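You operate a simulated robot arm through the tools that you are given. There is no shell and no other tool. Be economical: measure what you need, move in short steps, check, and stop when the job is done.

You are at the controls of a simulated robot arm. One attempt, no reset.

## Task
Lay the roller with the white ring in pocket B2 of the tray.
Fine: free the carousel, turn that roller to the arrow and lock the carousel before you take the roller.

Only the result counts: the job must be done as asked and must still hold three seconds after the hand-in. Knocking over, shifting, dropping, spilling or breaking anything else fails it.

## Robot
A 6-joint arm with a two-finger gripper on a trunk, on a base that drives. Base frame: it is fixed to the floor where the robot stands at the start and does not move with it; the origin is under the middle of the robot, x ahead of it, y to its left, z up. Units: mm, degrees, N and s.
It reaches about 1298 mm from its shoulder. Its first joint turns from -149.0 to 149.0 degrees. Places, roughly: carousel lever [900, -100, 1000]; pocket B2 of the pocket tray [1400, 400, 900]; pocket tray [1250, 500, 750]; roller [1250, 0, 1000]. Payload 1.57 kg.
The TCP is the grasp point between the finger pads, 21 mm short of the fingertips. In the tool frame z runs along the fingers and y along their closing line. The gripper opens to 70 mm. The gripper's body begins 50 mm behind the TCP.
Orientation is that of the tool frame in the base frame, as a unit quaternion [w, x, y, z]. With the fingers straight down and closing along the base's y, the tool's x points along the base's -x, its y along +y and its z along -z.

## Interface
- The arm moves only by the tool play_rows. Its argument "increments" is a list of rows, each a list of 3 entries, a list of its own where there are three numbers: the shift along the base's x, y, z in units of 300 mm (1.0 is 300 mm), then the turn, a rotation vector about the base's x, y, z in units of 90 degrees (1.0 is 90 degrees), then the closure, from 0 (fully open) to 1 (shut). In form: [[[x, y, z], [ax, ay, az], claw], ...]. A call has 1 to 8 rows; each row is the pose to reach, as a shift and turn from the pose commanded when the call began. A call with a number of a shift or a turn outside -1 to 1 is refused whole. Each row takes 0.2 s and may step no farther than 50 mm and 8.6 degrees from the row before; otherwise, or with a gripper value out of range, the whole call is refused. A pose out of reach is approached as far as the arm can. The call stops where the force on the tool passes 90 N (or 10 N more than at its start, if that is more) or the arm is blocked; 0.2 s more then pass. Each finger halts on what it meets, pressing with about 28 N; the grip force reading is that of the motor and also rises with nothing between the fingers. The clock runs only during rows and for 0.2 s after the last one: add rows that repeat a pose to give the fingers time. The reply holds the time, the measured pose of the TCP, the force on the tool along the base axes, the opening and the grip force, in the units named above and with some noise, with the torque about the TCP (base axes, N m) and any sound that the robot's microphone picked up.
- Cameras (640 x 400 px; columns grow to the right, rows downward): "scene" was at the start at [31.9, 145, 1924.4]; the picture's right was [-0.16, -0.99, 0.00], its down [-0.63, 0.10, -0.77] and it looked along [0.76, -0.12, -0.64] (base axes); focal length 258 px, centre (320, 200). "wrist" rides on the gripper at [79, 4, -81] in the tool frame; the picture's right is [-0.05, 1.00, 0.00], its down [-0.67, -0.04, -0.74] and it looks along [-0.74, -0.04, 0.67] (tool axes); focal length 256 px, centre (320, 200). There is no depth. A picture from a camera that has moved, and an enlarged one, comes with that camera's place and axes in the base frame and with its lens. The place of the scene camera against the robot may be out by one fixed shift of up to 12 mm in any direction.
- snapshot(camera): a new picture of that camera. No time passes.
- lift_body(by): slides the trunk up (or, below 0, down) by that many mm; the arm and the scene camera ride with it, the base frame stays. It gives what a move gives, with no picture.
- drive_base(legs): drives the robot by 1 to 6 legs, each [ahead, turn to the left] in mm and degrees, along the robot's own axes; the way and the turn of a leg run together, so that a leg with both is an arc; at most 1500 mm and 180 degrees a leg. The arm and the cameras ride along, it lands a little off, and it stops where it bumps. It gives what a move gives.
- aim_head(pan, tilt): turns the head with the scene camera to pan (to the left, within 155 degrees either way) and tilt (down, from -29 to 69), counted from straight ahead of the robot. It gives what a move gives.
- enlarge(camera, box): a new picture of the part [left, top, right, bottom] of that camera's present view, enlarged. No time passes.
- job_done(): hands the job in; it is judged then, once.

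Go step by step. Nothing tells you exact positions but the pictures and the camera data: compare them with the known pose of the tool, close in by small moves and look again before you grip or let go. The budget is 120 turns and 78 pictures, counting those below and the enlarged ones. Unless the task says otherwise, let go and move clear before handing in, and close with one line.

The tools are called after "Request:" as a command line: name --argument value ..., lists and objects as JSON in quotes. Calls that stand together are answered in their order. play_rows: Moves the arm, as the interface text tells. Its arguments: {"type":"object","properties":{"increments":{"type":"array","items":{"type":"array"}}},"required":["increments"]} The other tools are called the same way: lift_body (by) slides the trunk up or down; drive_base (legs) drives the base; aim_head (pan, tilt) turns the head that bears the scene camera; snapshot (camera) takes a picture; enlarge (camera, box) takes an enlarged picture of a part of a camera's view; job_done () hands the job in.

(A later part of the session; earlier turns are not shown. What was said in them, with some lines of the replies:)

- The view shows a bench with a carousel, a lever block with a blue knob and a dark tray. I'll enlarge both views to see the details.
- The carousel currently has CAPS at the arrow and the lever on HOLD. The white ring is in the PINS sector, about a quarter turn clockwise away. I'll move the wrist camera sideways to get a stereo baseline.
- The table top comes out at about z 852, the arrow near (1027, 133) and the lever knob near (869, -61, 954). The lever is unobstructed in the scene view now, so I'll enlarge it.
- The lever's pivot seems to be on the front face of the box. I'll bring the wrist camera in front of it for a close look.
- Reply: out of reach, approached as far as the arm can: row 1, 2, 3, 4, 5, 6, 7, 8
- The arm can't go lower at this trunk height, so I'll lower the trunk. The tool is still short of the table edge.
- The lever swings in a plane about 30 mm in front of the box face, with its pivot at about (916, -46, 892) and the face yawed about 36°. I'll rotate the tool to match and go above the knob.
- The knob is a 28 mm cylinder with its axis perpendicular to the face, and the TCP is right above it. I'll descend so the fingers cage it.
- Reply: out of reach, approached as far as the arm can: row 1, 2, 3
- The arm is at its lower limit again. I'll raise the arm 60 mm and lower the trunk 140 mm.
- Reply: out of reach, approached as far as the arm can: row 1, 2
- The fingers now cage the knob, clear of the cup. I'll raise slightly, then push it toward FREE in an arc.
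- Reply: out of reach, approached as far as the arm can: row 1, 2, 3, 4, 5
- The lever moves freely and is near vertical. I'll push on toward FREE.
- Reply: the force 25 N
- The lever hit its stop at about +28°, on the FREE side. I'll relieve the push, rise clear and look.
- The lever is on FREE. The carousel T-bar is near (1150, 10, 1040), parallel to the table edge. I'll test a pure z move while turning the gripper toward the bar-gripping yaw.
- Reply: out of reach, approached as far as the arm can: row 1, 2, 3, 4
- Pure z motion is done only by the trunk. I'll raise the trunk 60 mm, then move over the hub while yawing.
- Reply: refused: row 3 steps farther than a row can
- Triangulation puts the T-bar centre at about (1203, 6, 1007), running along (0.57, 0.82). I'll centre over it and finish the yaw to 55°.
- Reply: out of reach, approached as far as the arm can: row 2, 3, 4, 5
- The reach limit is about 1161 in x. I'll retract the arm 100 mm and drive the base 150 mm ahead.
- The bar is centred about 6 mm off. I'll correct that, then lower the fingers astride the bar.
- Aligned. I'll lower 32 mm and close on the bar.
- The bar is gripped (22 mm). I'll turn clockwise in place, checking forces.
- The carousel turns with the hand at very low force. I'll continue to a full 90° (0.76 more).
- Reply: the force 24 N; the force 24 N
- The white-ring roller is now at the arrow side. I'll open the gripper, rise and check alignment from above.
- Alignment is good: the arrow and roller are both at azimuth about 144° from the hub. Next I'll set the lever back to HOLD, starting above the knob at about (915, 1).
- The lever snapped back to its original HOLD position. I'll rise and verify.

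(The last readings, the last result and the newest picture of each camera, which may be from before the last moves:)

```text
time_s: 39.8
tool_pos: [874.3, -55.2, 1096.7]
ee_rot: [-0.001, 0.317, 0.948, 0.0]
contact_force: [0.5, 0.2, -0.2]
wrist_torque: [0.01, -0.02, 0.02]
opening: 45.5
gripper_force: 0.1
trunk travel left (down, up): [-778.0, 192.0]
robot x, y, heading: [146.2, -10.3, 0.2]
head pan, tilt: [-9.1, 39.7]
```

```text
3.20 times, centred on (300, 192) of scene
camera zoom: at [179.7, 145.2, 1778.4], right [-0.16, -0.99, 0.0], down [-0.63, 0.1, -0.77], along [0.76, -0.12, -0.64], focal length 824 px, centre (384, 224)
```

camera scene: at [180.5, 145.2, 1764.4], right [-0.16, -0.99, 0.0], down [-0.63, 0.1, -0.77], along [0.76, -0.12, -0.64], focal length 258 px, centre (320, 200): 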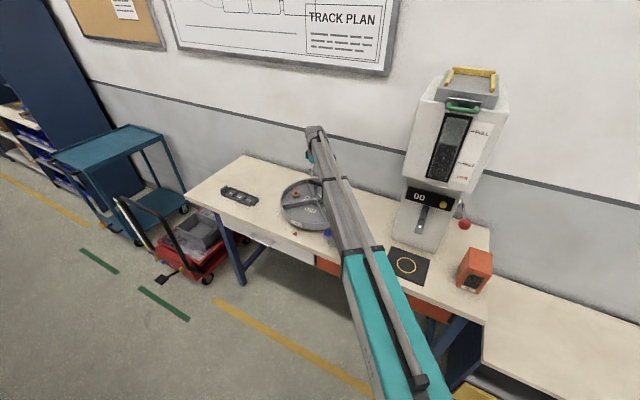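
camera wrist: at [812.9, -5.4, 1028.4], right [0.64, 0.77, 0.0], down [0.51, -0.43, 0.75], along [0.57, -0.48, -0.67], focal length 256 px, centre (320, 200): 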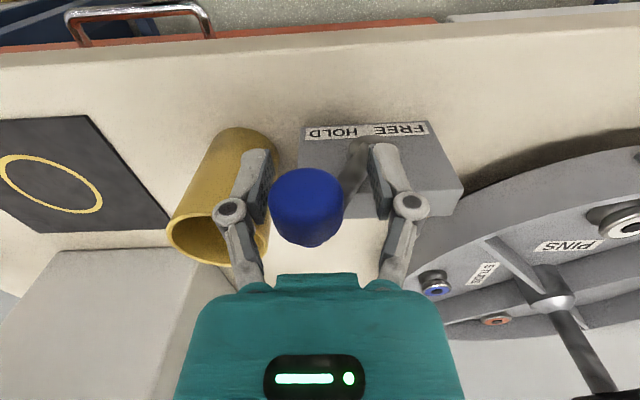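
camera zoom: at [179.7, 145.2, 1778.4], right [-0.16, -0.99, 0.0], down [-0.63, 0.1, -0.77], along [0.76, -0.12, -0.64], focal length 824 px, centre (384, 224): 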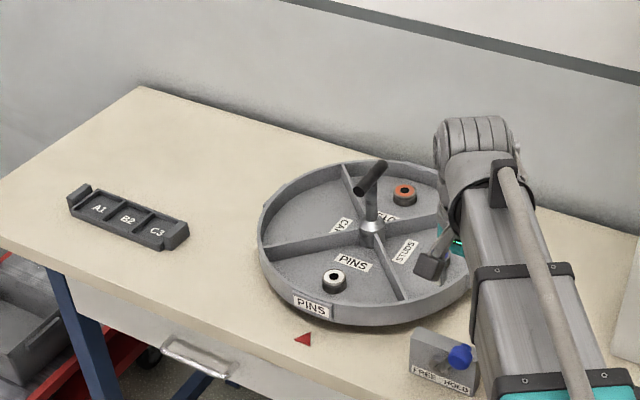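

HOLD confirmed, with PINS at the arrow. Now I'll go over the white-ring roller at about (1105, 79).

Request:
play_rows --increments '[[[0.12, 0.075, 0], [0, 0, 0], 0.2], [[0.24, 0.15, 0], [0, 0, 0], 0], [[0.36, 0.225, 0], [0, 0, 0], 0], [[0.48, 0.3, 0], [0, 0, 0], 0], [[0.6, 0.37, 0], [0, 0, 0], 0], [[0.72, 0.44, 0], [0, 0, 0], 0], [[0.77, 0.447, 0], [0, 0, 0], 0]]'

Request:
snapshot --camera "wrist"

Request:
enlarge --camera "scene" --box '[210, 175, 275, 215]'

```text
time_s: 41.4
tool_pos: [1103.8, 78.0, 1097.0]
ee_rot: [0.0, 0.318, 0.948, -0.001]
contact_force: [-0.1, 0.5, -0.6]
wrist_torque: [0.0, -0.01, 0.0]
opening: 69.9
gripper_force: 0.1
trunk travel left (down, up): [-778.0, 192.0]
robot x, y, heading: [142.9, -9.9, -0.0]
head pan, tilt: [-9.1, 39.7]
```

```text
43 pictures are left
camera wrist: at [1044.3, 129.0, 1178.3], right [0.64, 0.77, 0.0], down [0.51, -0.43, 0.75], along [0.57, -0.48, -0.67], focal length 256 px, centre (320, 200)
```

wrist: 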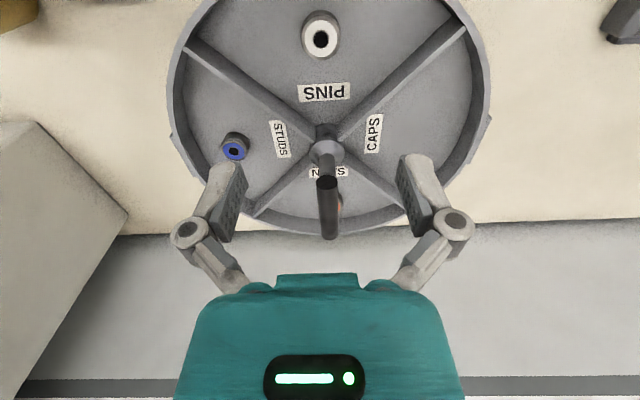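

```text
9.85 times, centred on (242, 195) of scene
camera zoom: at [179.9, 145.3, 1778.4], right [-0.16, -0.99, 0.0], down [-0.63, 0.1, -0.77], along [0.76, -0.12, -0.64], focal length 2536 px, centre (1083, 249)
```

zoom: 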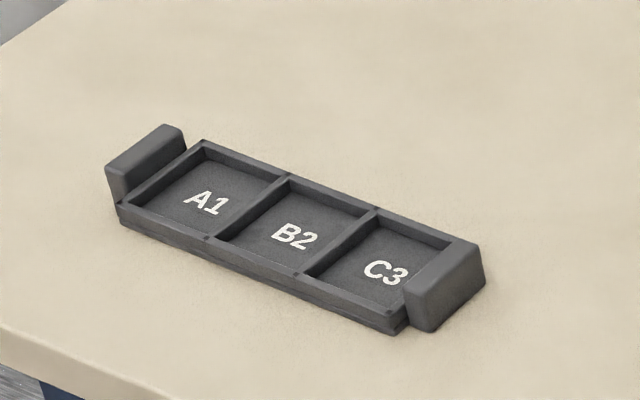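

The roller top is at about (1103.5, 81, 903), diameter 35 mm. I'll centre, lower part way and check.

Request:
play_rows --increments '[[[0, 0.01, 0], [0, 0, 0], 0], [[0, 0.01, 0], [0, 0, 0], 0]]'

Request:
lift_body --by -150

Request:
snapshot --camera "wrist"

```text
time_s: 42.0
tool_pos: [1103.5, 81.2, 1096.8]
ee_rot: [0.0, 0.318, 0.948, -0.001]
contact_force: [0.0, -0.5, -0.2]
wrist_torque: [-0.02, -0.01, 0.02]
opening: 70.1
gripper_force: 0.1
trunk travel left (down, up): [-778.0, 192.0]
robot x, y, heading: [149.7, -11.2, 0.1]
head pan, tilt: [-9.1, 39.7]
```

```text
time_s: 43.7
tool_pos: [1104.0, 80.1, 946.6]
ee_rot: [-0.001, 0.318, 0.948, -0.001]
contact_force: [-0.2, -0.3, -0.2]
wrist_torque: [-0.03, 0.01, -0.01]
opening: 70.2
gripper_force: 0.0
trunk travel left (down, up): [-628.0, 342.0]
robot x, y, heading: [141.3, -10.9, 0.2]
head pan, tilt: [-9.1, 39.7]
```

```text
41 pictures are left
camera wrist: at [1043.9, 131.5, 1028.5], right [0.64, 0.77, 0.0], down [0.51, -0.43, 0.75], along [0.57, -0.48, -0.67], focal length 256 px, centre (320, 200)
```

wrist: 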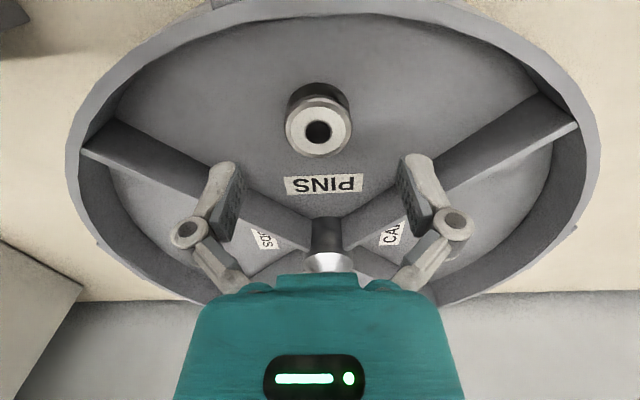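

Centred. I'll lower to TCP z ≈ 903 and close.

Request:
lift_body --by -43

Request:
play_rows --increments '[[[0, 0, 0], [0, 0, 0], 0.3], [[0, 0, 0], [0, 0, 0], 0.5], [[0, 0, 0], [0, 0, 0], 0.7], [[0, 0, 0], [0, 0, 0], 0.7], [[0, 0, 0], [0, 0, 0], 0.7]]'

Request:
snapshot --camera "wrist"

```text
time_s: 44.6
tool_pos: [1104.3, 80.9, 903.1]
ee_rot: [-0.001, 0.318, 0.948, -0.001]
contact_force: [-0.2, 0.1, -0.2]
wrist_torque: [0.0, 0.01, 0.0]
opening: 70.1
gripper_force: 0.0
trunk travel left (down, up): [-585.0, 385.0]
robot x, y, heading: [148.1, -8.9, 0.0]
head pan, tilt: [-9.1, 39.7]
```

```text
time_s: 45.8
tool_pos: [1102.5, 79.6, 906.0]
ee_rot: [0.001, 0.317, 0.949, 0.0]
contact_force: [1.8, 0.6, 14.1]
wrist_torque: [0.02, -0.04, 0.07]
opening: 37.1
gripper_force: 27.8
trunk travel left (down, up): [-585.0, 385.0]
robot x, y, heading: [143.1, -7.9, 0.2]
head pan, tilt: [-9.1, 39.7]
```

```text
40 pictures are left
camera wrist: at [1042.9, 131.4, 986.6], right [0.64, 0.77, 0.0], down [0.51, -0.43, 0.75], along [0.57, -0.48, -0.67], focal length 256 px, centre (320, 200)
```

wrist: 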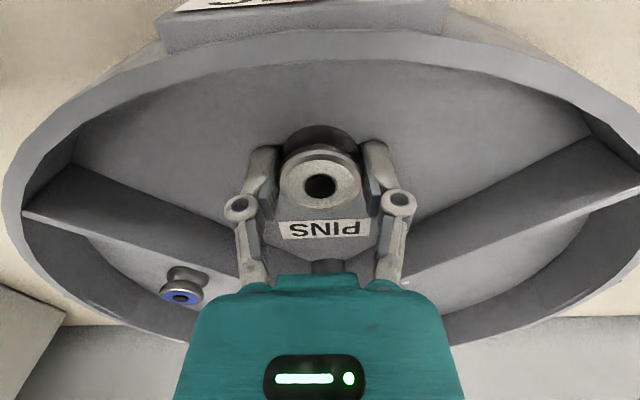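

Gripped at 37 mm, with some upward load from fingertip contact. I'll lift and check the hold.

Request:
lift_body --by 60

Request:
snapshot --camera "wrist"

```text
time_s: 46.8
tool_pos: [1104.5, 80.8, 963.9]
ee_rot: [-0.001, 0.317, 0.948, -0.001]
contact_force: [-0.2, 0.2, -0.6]
wrist_torque: [-0.02, -0.03, -0.01]
opening: 37.3
gripper_force: 28.2
trunk travel left (down, up): [-645.0, 325.0]
robot x, y, heading: [144.6, -9.4, 0.2]
head pan, tilt: [-9.1, 39.7]
```

```text
39 pictures are left
camera wrist: at [1044.2, 131.6, 1045.2], right [0.64, 0.77, 0.0], down [0.51, -0.43, 0.75], along [0.57, -0.48, -0.67], focal length 256 px, centre (320, 200)
```

wrist: 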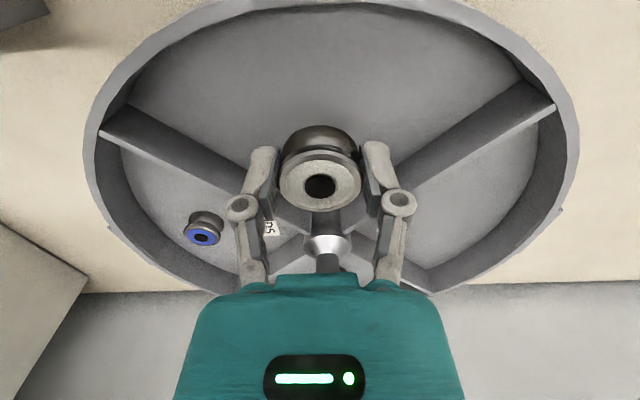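

The roller is held well. The tray pocket is about (1355, 421), beyond reach from here. I'll raise, then turn the base left and drive parallel to the bench.

Request:
lift_body --by 140

Request:
drive_base --legs '[[0, 50], [250, 0]]'

Request:
aim_head --pan -35 --tilt 40

Request:
snapshot --camera "scene"

Request:
snapshot --camera "wrist"

```text
time_s: 48.5
tool_pos: [1104.6, 79.8, 1104.8]
ee_rot: [0.0, 0.317, 0.948, -0.001]
contact_force: [-0.2, 1.1, -1.6]
wrist_torque: [0.02, 0.02, 0.01]
opening: 37.3
gripper_force: 27.9
trunk travel left (down, up): [-785.0, 185.0]
robot x, y, heading: [144.6, -12.3, 0.4]
head pan, tilt: [-9.1, 39.7]
```

```text
time_s: 53.9
tool_pos: [871.8, 969.7, 1103.8]
ee_rot: [0.001, -0.105, 0.995, -0.001]
contact_force: [-0.6, 0.5, -1.5]
wrist_torque: [-0.01, 0.01, 0.0]
opening: 37.3
gripper_force: 27.9
trunk travel left (down, up): [-785.0, 185.0]
robot x, y, heading: [338.1, 164.6, 49.4]
head pan, tilt: [-9.1, 39.7]
```

```text
time_s: 54.8
tool_pos: [874.0, 968.5, 1104.1]
ee_rot: [0.001, -0.105, 0.994, -0.001]
contact_force: [-0.1, 0.2, 0.0]
wrist_torque: [0.02, 0.01, -0.02]
opening: 37.2
gripper_force: 28.2
trunk travel left (down, up): [-785.0, 185.0]
robot x, y, heading: [337.7, 164.1, 49.4]
head pan, tilt: [-35.0, 40.0]
```

```text
38 pictures are left
camera scene: at [254.0, 262.4, 1784.9], right [0.25, -0.97, 0.0], down [-0.62, -0.16, -0.77], along [0.74, 0.19, -0.64], focal length 258 px, centre (320, 200)
```

scene: 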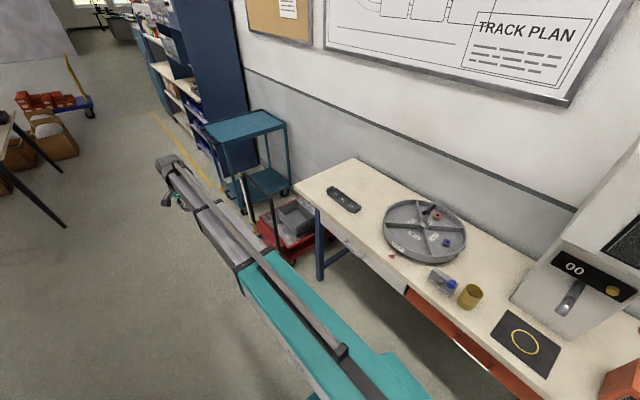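

```text
37 pictures are left
camera wrist: at [795.2, 955.2, 1185.3], right [-0.16, 0.99, 0.0], down [0.66, 0.11, 0.75], along [0.74, 0.12, -0.67], focal length 256 px, centre (320, 200)
```

wrist: 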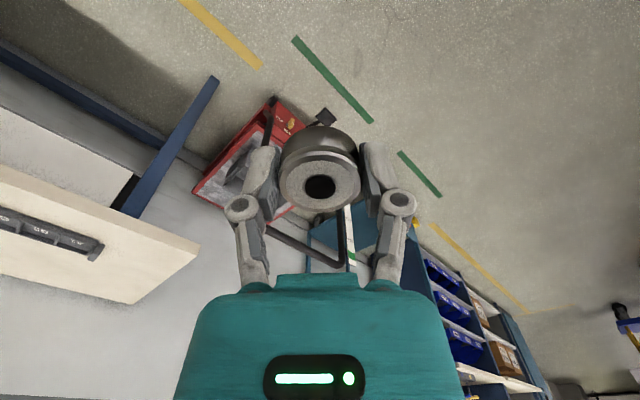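

The robot is well placed. I'll swing the held roller toward the tray in two calls, turning the tool to the bench's yaw.

Request:
play_rows --increments '[[[0.09, -0.1, 0], [0, 0, -0.07], 0.7], [[0.18, -0.2, 0], [0, 0, -0.14], 0.7], [[0.27, -0.3, 0], [0, 0, -0.21], 0.7], [[0.36, -0.4, 0], [0, 0, -0.28], 0.7], [[0.45, -0.5, 0], [0, 0, -0.35], 0.7], [[0.54, -0.6, 0], [0, 0, -0.42], 0.7], [[0.63, -0.7, 0], [0, 0, -0.49], 0.7], [[0.72, -0.8, 0], [0, 0, -0.54], 0.7]]'

Request:
snapshot --camera "wrist"

```text
time_s: 56.5
tool_pos: [1087.9, 728.1, 1102.8]
ee_rot: [0.0, 0.313, 0.95, -0.001]
contact_force: [-0.2, 0.1, -1.9]
wrist_torque: [0.0, 0.01, 0.04]
opening: 37.3
gripper_force: 28.2
trunk travel left (down, up): [-785.0, 185.0]
robot x, y, heading: [335.1, 168.6, 49.4]
head pan, tilt: [-35.0, 40.0]
```

```text
36 pictures are left
camera wrist: at [1027.9, 778.1, 1185.3], right [0.64, 0.77, 0.0], down [0.51, -0.42, 0.75], along [0.57, -0.48, -0.67], focal length 256 px, centre (320, 200)
```

wrist: 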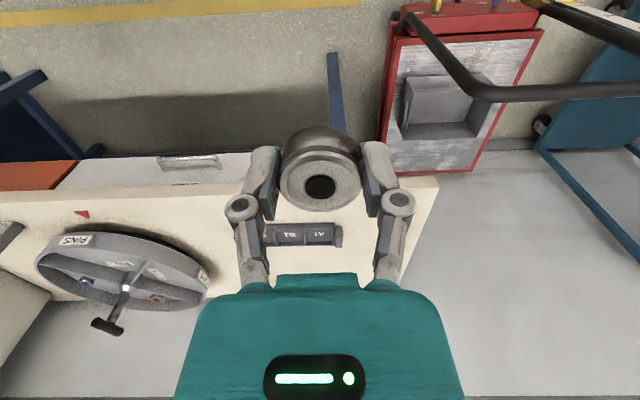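

Request:
play_rows --increments '[[[0.09, -0.11, 0], [0, 0, 0], 0.7], [[0.18, -0.22, 0], [0, 0, 0], 0.7], [[0.27, -0.33, 0], [0, 0, 0], 0.7], [[0.36, -0.44, 0], [0, 0, 0], 0.7], [[0.45, -0.55, 0], [0, 0, 0], 0.7], [[0.54, -0.66, 0], [0, 0, 0], 0.7], [[0.63, -0.77, 0], [0, 0, 0], 0.7]]'

Request:
snapshot --camera "wrist"

Request:
snapshot --camera "scene"

```text
time_s: 58.1
tool_pos: [1280.1, 496.7, 1102.9]
ee_rot: [0.0, 0.313, 0.95, -0.001]
contact_force: [0.5, -0.7, -1.9]
wrist_torque: [0.02, 0.02, 0.0]
opening: 37.2
gripper_force: 27.8
trunk travel left (down, up): [-785.0, 185.0]
robot x, y, heading: [338.0, 166.5, 49.4]
head pan, tilt: [-35.0, 40.0]
```

```text
35 pictures are left
camera wrist: at [1219.4, 546.9, 1185.1], right [0.64, 0.77, 0.0], down [0.51, -0.42, 0.75], along [0.57, -0.48, -0.67], focal length 256 px, centre (320, 200)
```

wrist: 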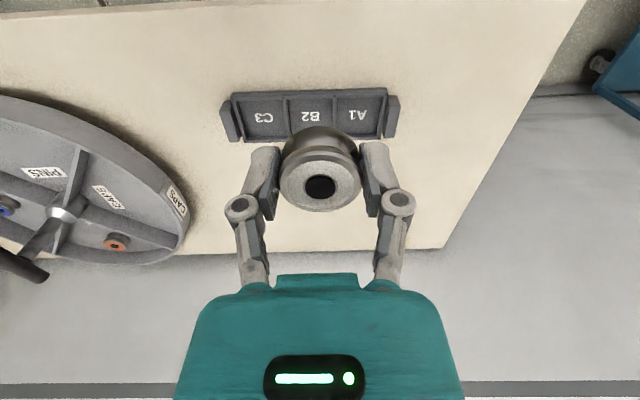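

```text
34 pictures are left
camera scene: at [254.6, 261.7, 1785.0], right [0.25, -0.97, 0.0], down [-0.62, -0.16, -0.77], along [0.74, 0.19, -0.64], focal length 258 px, centre (320, 200)
```

scene: 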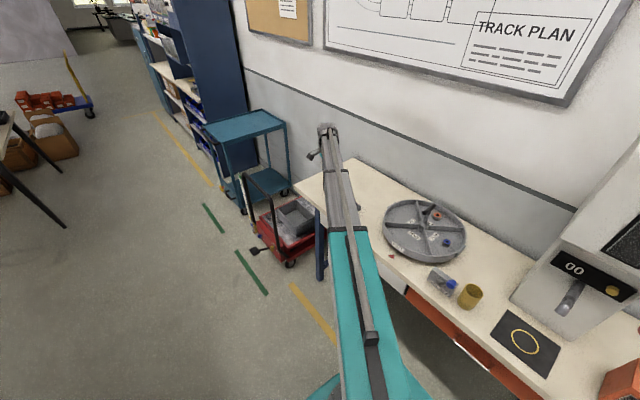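

Request:
enlarge --camera "wrist" --box '[210, 70, 410, 195]'

```text
3.20 times, centred on (310, 132) of wrist
camera zoom: at [1219.4, 546.9, 1185.1], right [0.64, 0.77, 0.0], down [0.51, -0.42, 0.75], along [0.57, -0.48, -0.67], focal length 819 px, centre (352, 416)
```

zoom: 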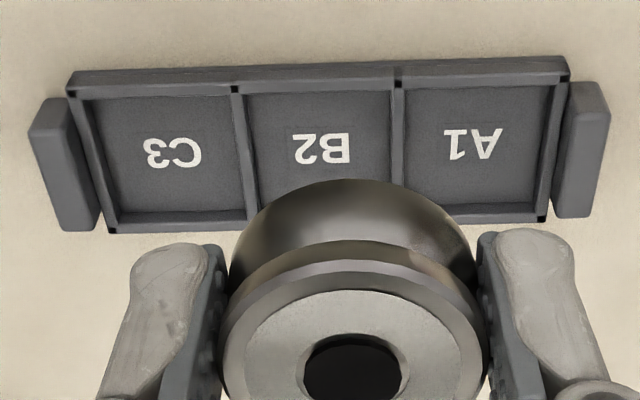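

B2's centre is about (1356.5, 417), with the pocket about 59 mm square. I'll move over it and yaw 45° so the fingers sit on the pocket's diagonal.

Request:
play_rows --increments '[[[0.05, -0.05, 0], [0, 0, 0.09], 0.7], [[0.1, -0.1, 0], [0, 0, 0.18], 0.7], [[0.15, -0.15, 0], [0, 0, 0.27], 0.7], [[0.2, -0.2, 0], [0, 0, 0.36], 0.7], [[0.255, -0.266, 0], [0, 0, 0.45], 0.7], [[0.255, -0.266, 0], [0, 0, 0.5], 0.7]]'

Request:
lift_body --by -100

Request:
snapshot --camera "wrist"

```text
time_s: 59.5
tool_pos: [1353.4, 416.9, 1102.9]
ee_rot: [0.0, -0.076, 0.997, -0.001]
contact_force: [0.1, 0.4, -1.6]
wrist_torque: [0.02, 0.02, 0.01]
opening: 37.1
gripper_force: 28.1
trunk travel left (down, up): [-785.0, 185.0]
robot x, y, heading: [335.9, 167.5, 49.4]
head pan, tilt: [-35.0, 40.0]
```

```text
time_s: 60.9
tool_pos: [1353.4, 416.4, 1004.0]
ee_rot: [0.0, -0.074, 0.997, -0.001]
contact_force: [0.3, 0.1, -1.0]
wrist_torque: [0.02, 0.02, -0.03]
opening: 36.8
gripper_force: 28.1
trunk travel left (down, up): [-685.0, 285.0]
robot x, y, heading: [333.2, 170.3, 49.6]
head pan, tilt: [-35.0, 40.0]
```

```text
32 pictures are left
camera wrist: at [1275.7, 408.4, 1085.4], right [-0.09, 1.0, 0.0], down [0.66, 0.06, 0.75], along [0.74, 0.07, -0.67], focal length 256 px, centre (320, 200)
```

wrist: 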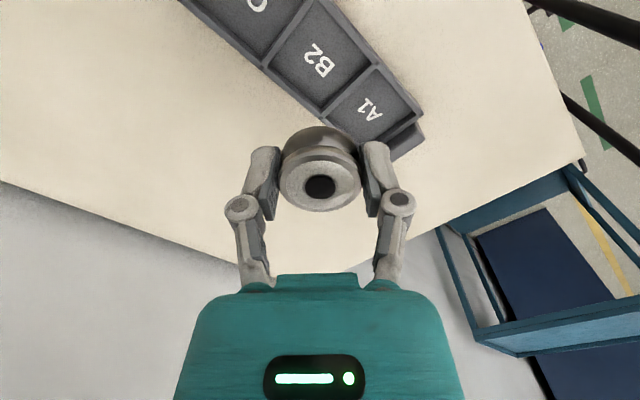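

The TCP is within about 2 mm of the pocket centre. I'll lower to near the floor.

Request:
lift_body --by -100

Request:
enlarge --camera "wrist" --box '[210, 70, 450, 220]'

```text
time_s: 62.2
tool_pos: [1354.1, 415.7, 903.1]
ee_rot: [0.0, -0.074, 0.997, -0.001]
contact_force: [-0.6, -0.2, -0.6]
wrist_torque: [0.0, 0.0, -0.01]
opening: 37.3
gripper_force: 27.9
trunk travel left (down, up): [-585.0, 385.0]
robot x, y, heading: [338.2, 166.2, 49.6]
head pan, tilt: [-35.0, 40.0]
```

```text
2.67 times, centred on (330, 145) of wrist
camera zoom: at [1275.8, 408.4, 985.4], right [-0.09, 1.0, 0.0], down [0.66, 0.06, 0.75], along [0.74, 0.07, -0.67], focal length 683 px, centre (293, 347)
```

zoom: 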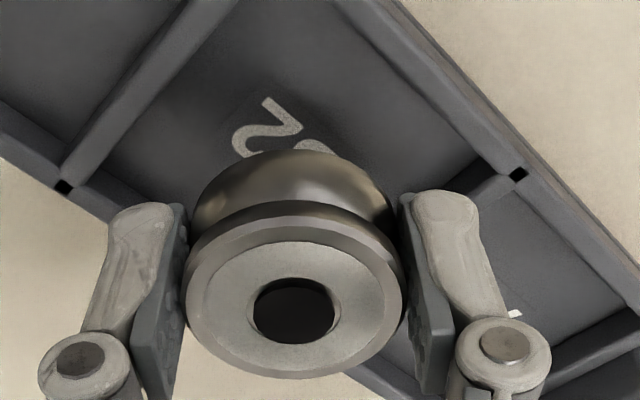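

Request:
lift_body --by -14

Request:
lift_body --by -4

```text
time_s: 62.8
tool_pos: [1353.9, 416.4, 888.7]
ee_rot: [0.001, -0.074, 0.997, -0.001]
contact_force: [-0.8, -0.2, -0.6]
wrist_torque: [0.0, -0.01, -0.01]
opening: 37.2
gripper_force: 27.7
trunk travel left (down, up): [-571.0, 399.0]
robot x, y, heading: [336.0, 168.9, 49.6]
head pan, tilt: [-35.0, 40.0]
```

```text
time_s: 63.4
tool_pos: [1353.7, 416.0, 886.4]
ee_rot: [0.0, -0.074, 0.997, -0.001]
contact_force: [-0.8, -1.0, -1.2]
wrist_torque: [0.02, -0.04, -0.02]
opening: 37.2
gripper_force: 27.7
trunk travel left (down, up): [-567.0, 403.0]
robot x, y, heading: [337.2, 168.5, 49.6]
head pan, tilt: [-35.0, 40.0]
```

Request:
lift_body --by -3

Request:
lift_body --by -2

Request:
enlarge --camera "wrist" --box '[210, 70, 450, 220]'

```text
time_s: 63.9
tool_pos: [1353.7, 416.2, 882.9]
ee_rot: [0.001, -0.074, 0.997, 0.0]
contact_force: [0.6, -0.6, -0.5]
wrist_torque: [-0.01, 0.01, -0.03]
opening: 37.0
gripper_force: 28.2
trunk travel left (down, up): [-564.0, 406.0]
robot x, y, heading: [333.9, 166.8, 49.4]
head pan, tilt: [-35.0, 40.0]
```

```text
time_s: 64.4
tool_pos: [1354.4, 416.6, 880.0]
ee_rot: [0.0, -0.074, 0.997, -0.001]
contact_force: [0.1, 0.6, -1.5]
wrist_torque: [0.0, -0.01, 0.02]
opening: 37.1
gripper_force: 27.5
trunk travel left (down, up): [-562.0, 408.0]
robot x, y, heading: [336.5, 166.8, 49.3]
head pan, tilt: [-35.0, 40.0]
```

```text
2.67 times, centred on (330, 145) of wrist
camera zoom: at [1275.8, 408.6, 962.3], right [-0.09, 1.0, 0.0], down [0.66, 0.06, 0.75], along [0.74, 0.07, -0.67], focal length 683 px, centre (293, 347)
```

zoom: 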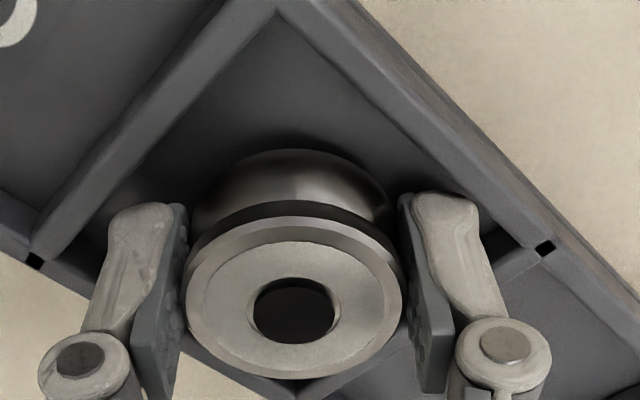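

Inside the pocket with no contact yet. I'll continue in small steps.

Request:
lift_body --by -2

Request:
lift_body --by -2

```text
time_s: 64.9
tool_pos: [1354.2, 417.1, 879.3]
ee_rot: [0.0, -0.075, 0.997, -0.001]
contact_force: [0.5, -0.1, -0.4]
wrist_torque: [0.04, 0.03, 0.0]
opening: 37.1
gripper_force: 27.9
trunk travel left (down, up): [-560.0, 410.0]
robot x, y, heading: [337.0, 166.4, 49.6]
head pan, tilt: [-35.0, 40.0]
```

```text
time_s: 65.4
tool_pos: [1354.6, 415.4, 876.9]
ee_rot: [0.0, -0.075, 0.997, 0.0]
contact_force: [-0.3, 0.2, -2.0]
wrist_torque: [-0.02, 0.0, 0.0]
opening: 37.3
gripper_force: 27.8
trunk travel left (down, up): [-558.0, 412.0]
robot x, y, heading: [334.4, 164.8, 49.6]
head pan, tilt: [-35.0, 40.0]
```

Request:
lift_body --by -2

Request:
enlarge --camera "wrist" --box '[210, 70, 450, 220]'

```text
time_s: 66.0
tool_pos: [1354.6, 416.5, 874.7]
ee_rot: [0.001, -0.074, 0.997, -0.001]
contact_force: [1.9, 0.4, 4.4]
wrist_torque: [0.03, 0.03, -0.05]
opening: 36.9
gripper_force: 28.5
trunk travel left (down, up): [-556.0, 414.0]
robot x, y, heading: [333.5, 167.0, 49.5]
head pan, tilt: [-35.0, 40.0]
```

```text
2.67 times, centred on (330, 145) of wrist
camera zoom: at [1275.6, 408.5, 956.8], right [-0.09, 1.0, 0.0], down [0.66, 0.06, 0.75], along [0.74, 0.07, -0.67], focal length 683 px, centre (293, 347)
```

zoom: 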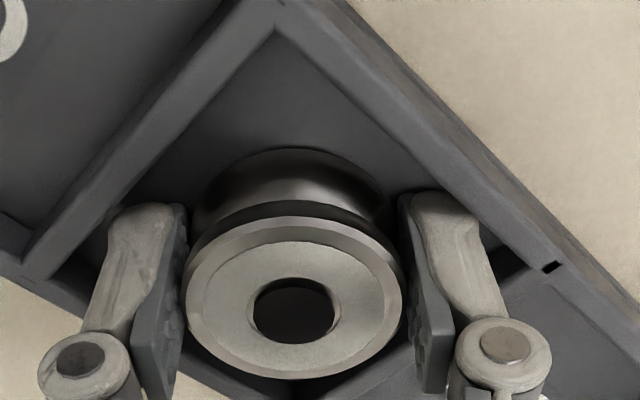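

Contact with the pocket floor. I'll open just enough to release and wait a moment.

Request:
play_rows --increments '[[[0, 0, 0], [0, 0, 0], 0.44], [[0, 0, 0], [0, 0, 0], 0.4], [[0, 0, 0], [0, 0, 0], 0.36], [[0, 0, 0], [0, 0, 0], 0.36]]'

Request:
enlarge --camera "wrist" --box '[210, 70, 450, 220]'

```text
time_s: 67.0
tool_pos: [1353.3, 417.2, 875.1]
ee_rot: [0.0, -0.074, 0.997, -0.001]
contact_force: [0.5, -0.5, 0.2]
wrist_torque: [0.0, -0.02, 0.03]
opening: 43.2
gripper_force: 0.0
trunk travel left (down, up): [-556.0, 414.0]
robot x, y, heading: [332.4, 163.1, 49.4]
head pan, tilt: [-35.0, 40.0]
```

```text
2.67 times, centred on (330, 145) of wrist
camera zoom: at [1275.8, 408.5, 956.3], right [-0.09, 1.0, 0.0], down [0.66, 0.06, 0.75], along [0.74, 0.07, -0.67], focal length 683 px, centre (293, 347)
```

zoom: 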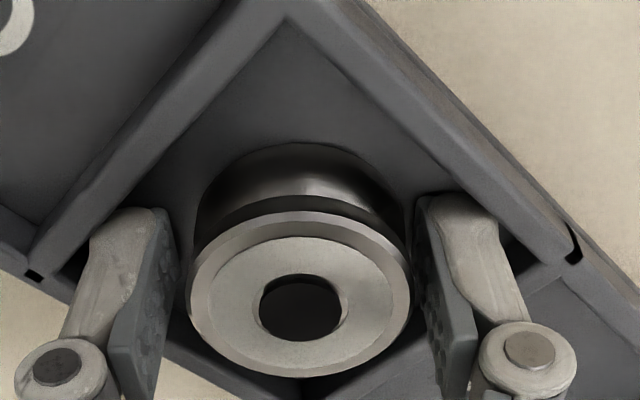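

Released and free. I'll rise straight up and check.

Request:
lift_body --by 150

Request:
snapshot --camera "wrist"

Request:
snapshot --camera "scene"

```text
time_s: 68.7
tool_pos: [1354.0, 415.8, 1024.3]
ee_rot: [0.0, -0.075, 0.997, -0.001]
contact_force: [0.0, -0.3, 0.2]
wrist_torque: [0.0, -0.01, -0.01]
opening: 44.9
gripper_force: 0.1
trunk travel left (down, up): [-706.0, 264.0]
robot x, y, heading: [337.3, 166.3, 49.3]
head pan, tilt: [-35.0, 40.0]
```

```text
27 pictures are left
camera wrist: at [1275.8, 408.5, 1106.3], right [-0.09, 1.0, 0.0], down [0.66, 0.06, 0.75], along [0.74, 0.07, -0.67], focal length 256 px, centre (320, 200)
```

wrist: 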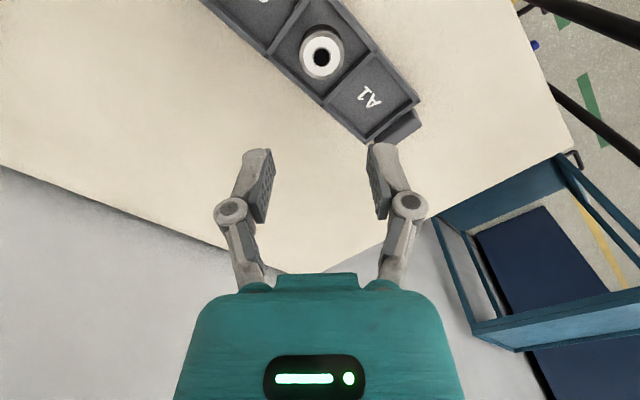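

```text
26 pictures are left
camera scene: at [254.2, 262.0, 1705.9], right [0.25, -0.97, 0.0], down [-0.62, -0.16, -0.77], along [0.74, 0.19, -0.64], focal length 258 px, centre (320, 200)
```

scene: 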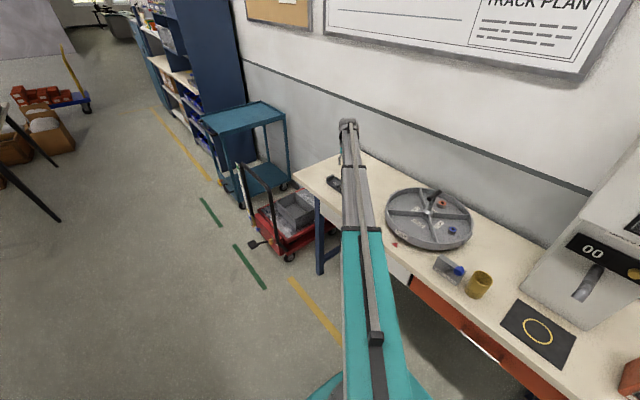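

The roller sits in B2. I want to check whether the tray was nudged on release, so I'll go back to the earlier camera pose for a like-for-like comparison.

Request:
lift_body --by -21

Request:
snapshot --camera "wrist"

```text
time_s: 69.4
tool_pos: [1354.0, 416.8, 1004.1]
ee_rot: [0.001, -0.075, 0.997, -0.002]
contact_force: [-0.9, -0.5, -0.2]
wrist_torque: [0.02, -0.02, -0.02]
opening: 45.0
gripper_force: 0.1
trunk travel left (down, up): [-685.0, 285.0]
robot x, y, heading: [337.1, 169.1, 49.6]
head pan, tilt: [-35.0, 40.0]
```

```text
25 pictures are left
camera wrist: at [1275.6, 408.5, 1085.4], right [-0.09, 1.0, 0.0], down [0.66, 0.06, 0.75], along [0.74, 0.07, -0.67], focal length 256 px, centre (320, 200)
```

wrist: 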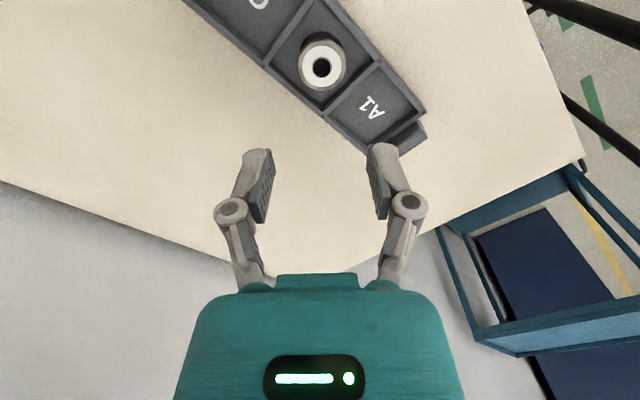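

The tray moved at most 2–3 mm. The roller is seated in B2, the carousel is locked and the hand is open. I'll move clear.

Request:
lift_body --by 120

Request:
enlarge --camera "wrist" --box '[240, 0, 440, 125]'

Request:
enlarge --camera "scene" --box '[320, 160, 520, 310]'

```text
time_s: 70.9
tool_pos: [1354.3, 417.4, 1123.7]
ee_rot: [0.0, -0.073, 0.997, -0.001]
contact_force: [-0.2, 0.0, -0.1]
wrist_torque: [-0.02, 0.0, 0.0]
opening: 45.1
gripper_force: 0.0
trunk travel left (down, up): [-805.0, 165.0]
robot x, y, heading: [334.6, 166.3, 49.6]
head pan, tilt: [-35.0, 40.0]
```

```text
3.20 times, centred on (340, 62) of wrist
camera zoom: at [1275.8, 408.6, 1205.3], right [-0.09, 1.0, 0.0], down [0.66, 0.06, 0.75], along [0.74, 0.07, -0.67], focal length 819 px, centre (256, 640)
```

zoom: 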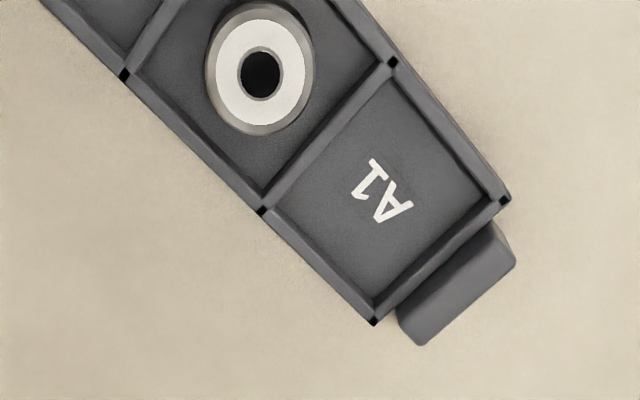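

```text
2.67 times, centred on (420, 235) of scene
camera zoom: at [254.2, 262.0, 1804.9], right [0.25, -0.97, 0.0], down [-0.62, -0.16, -0.77], along [0.74, 0.19, -0.64], focal length 687 px, centre (53, 107)
```

zoom: 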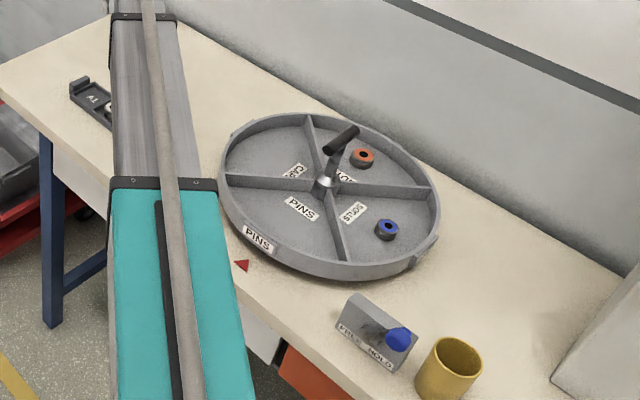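

The roller is in pocket B2, the lever is on HOLD, PINS is at the arrow and the other rollers are in place. I'm handing in.

Request:
job_done

```text
The job is handed in.
```

The roller with the white ring is in pocket B2, standing upright. I freed the carousel, turned that roller to the arrow and locked it again on HOLD before taking the roller; opening the fingers appears to have nudged the tray by about 2–3 mm.
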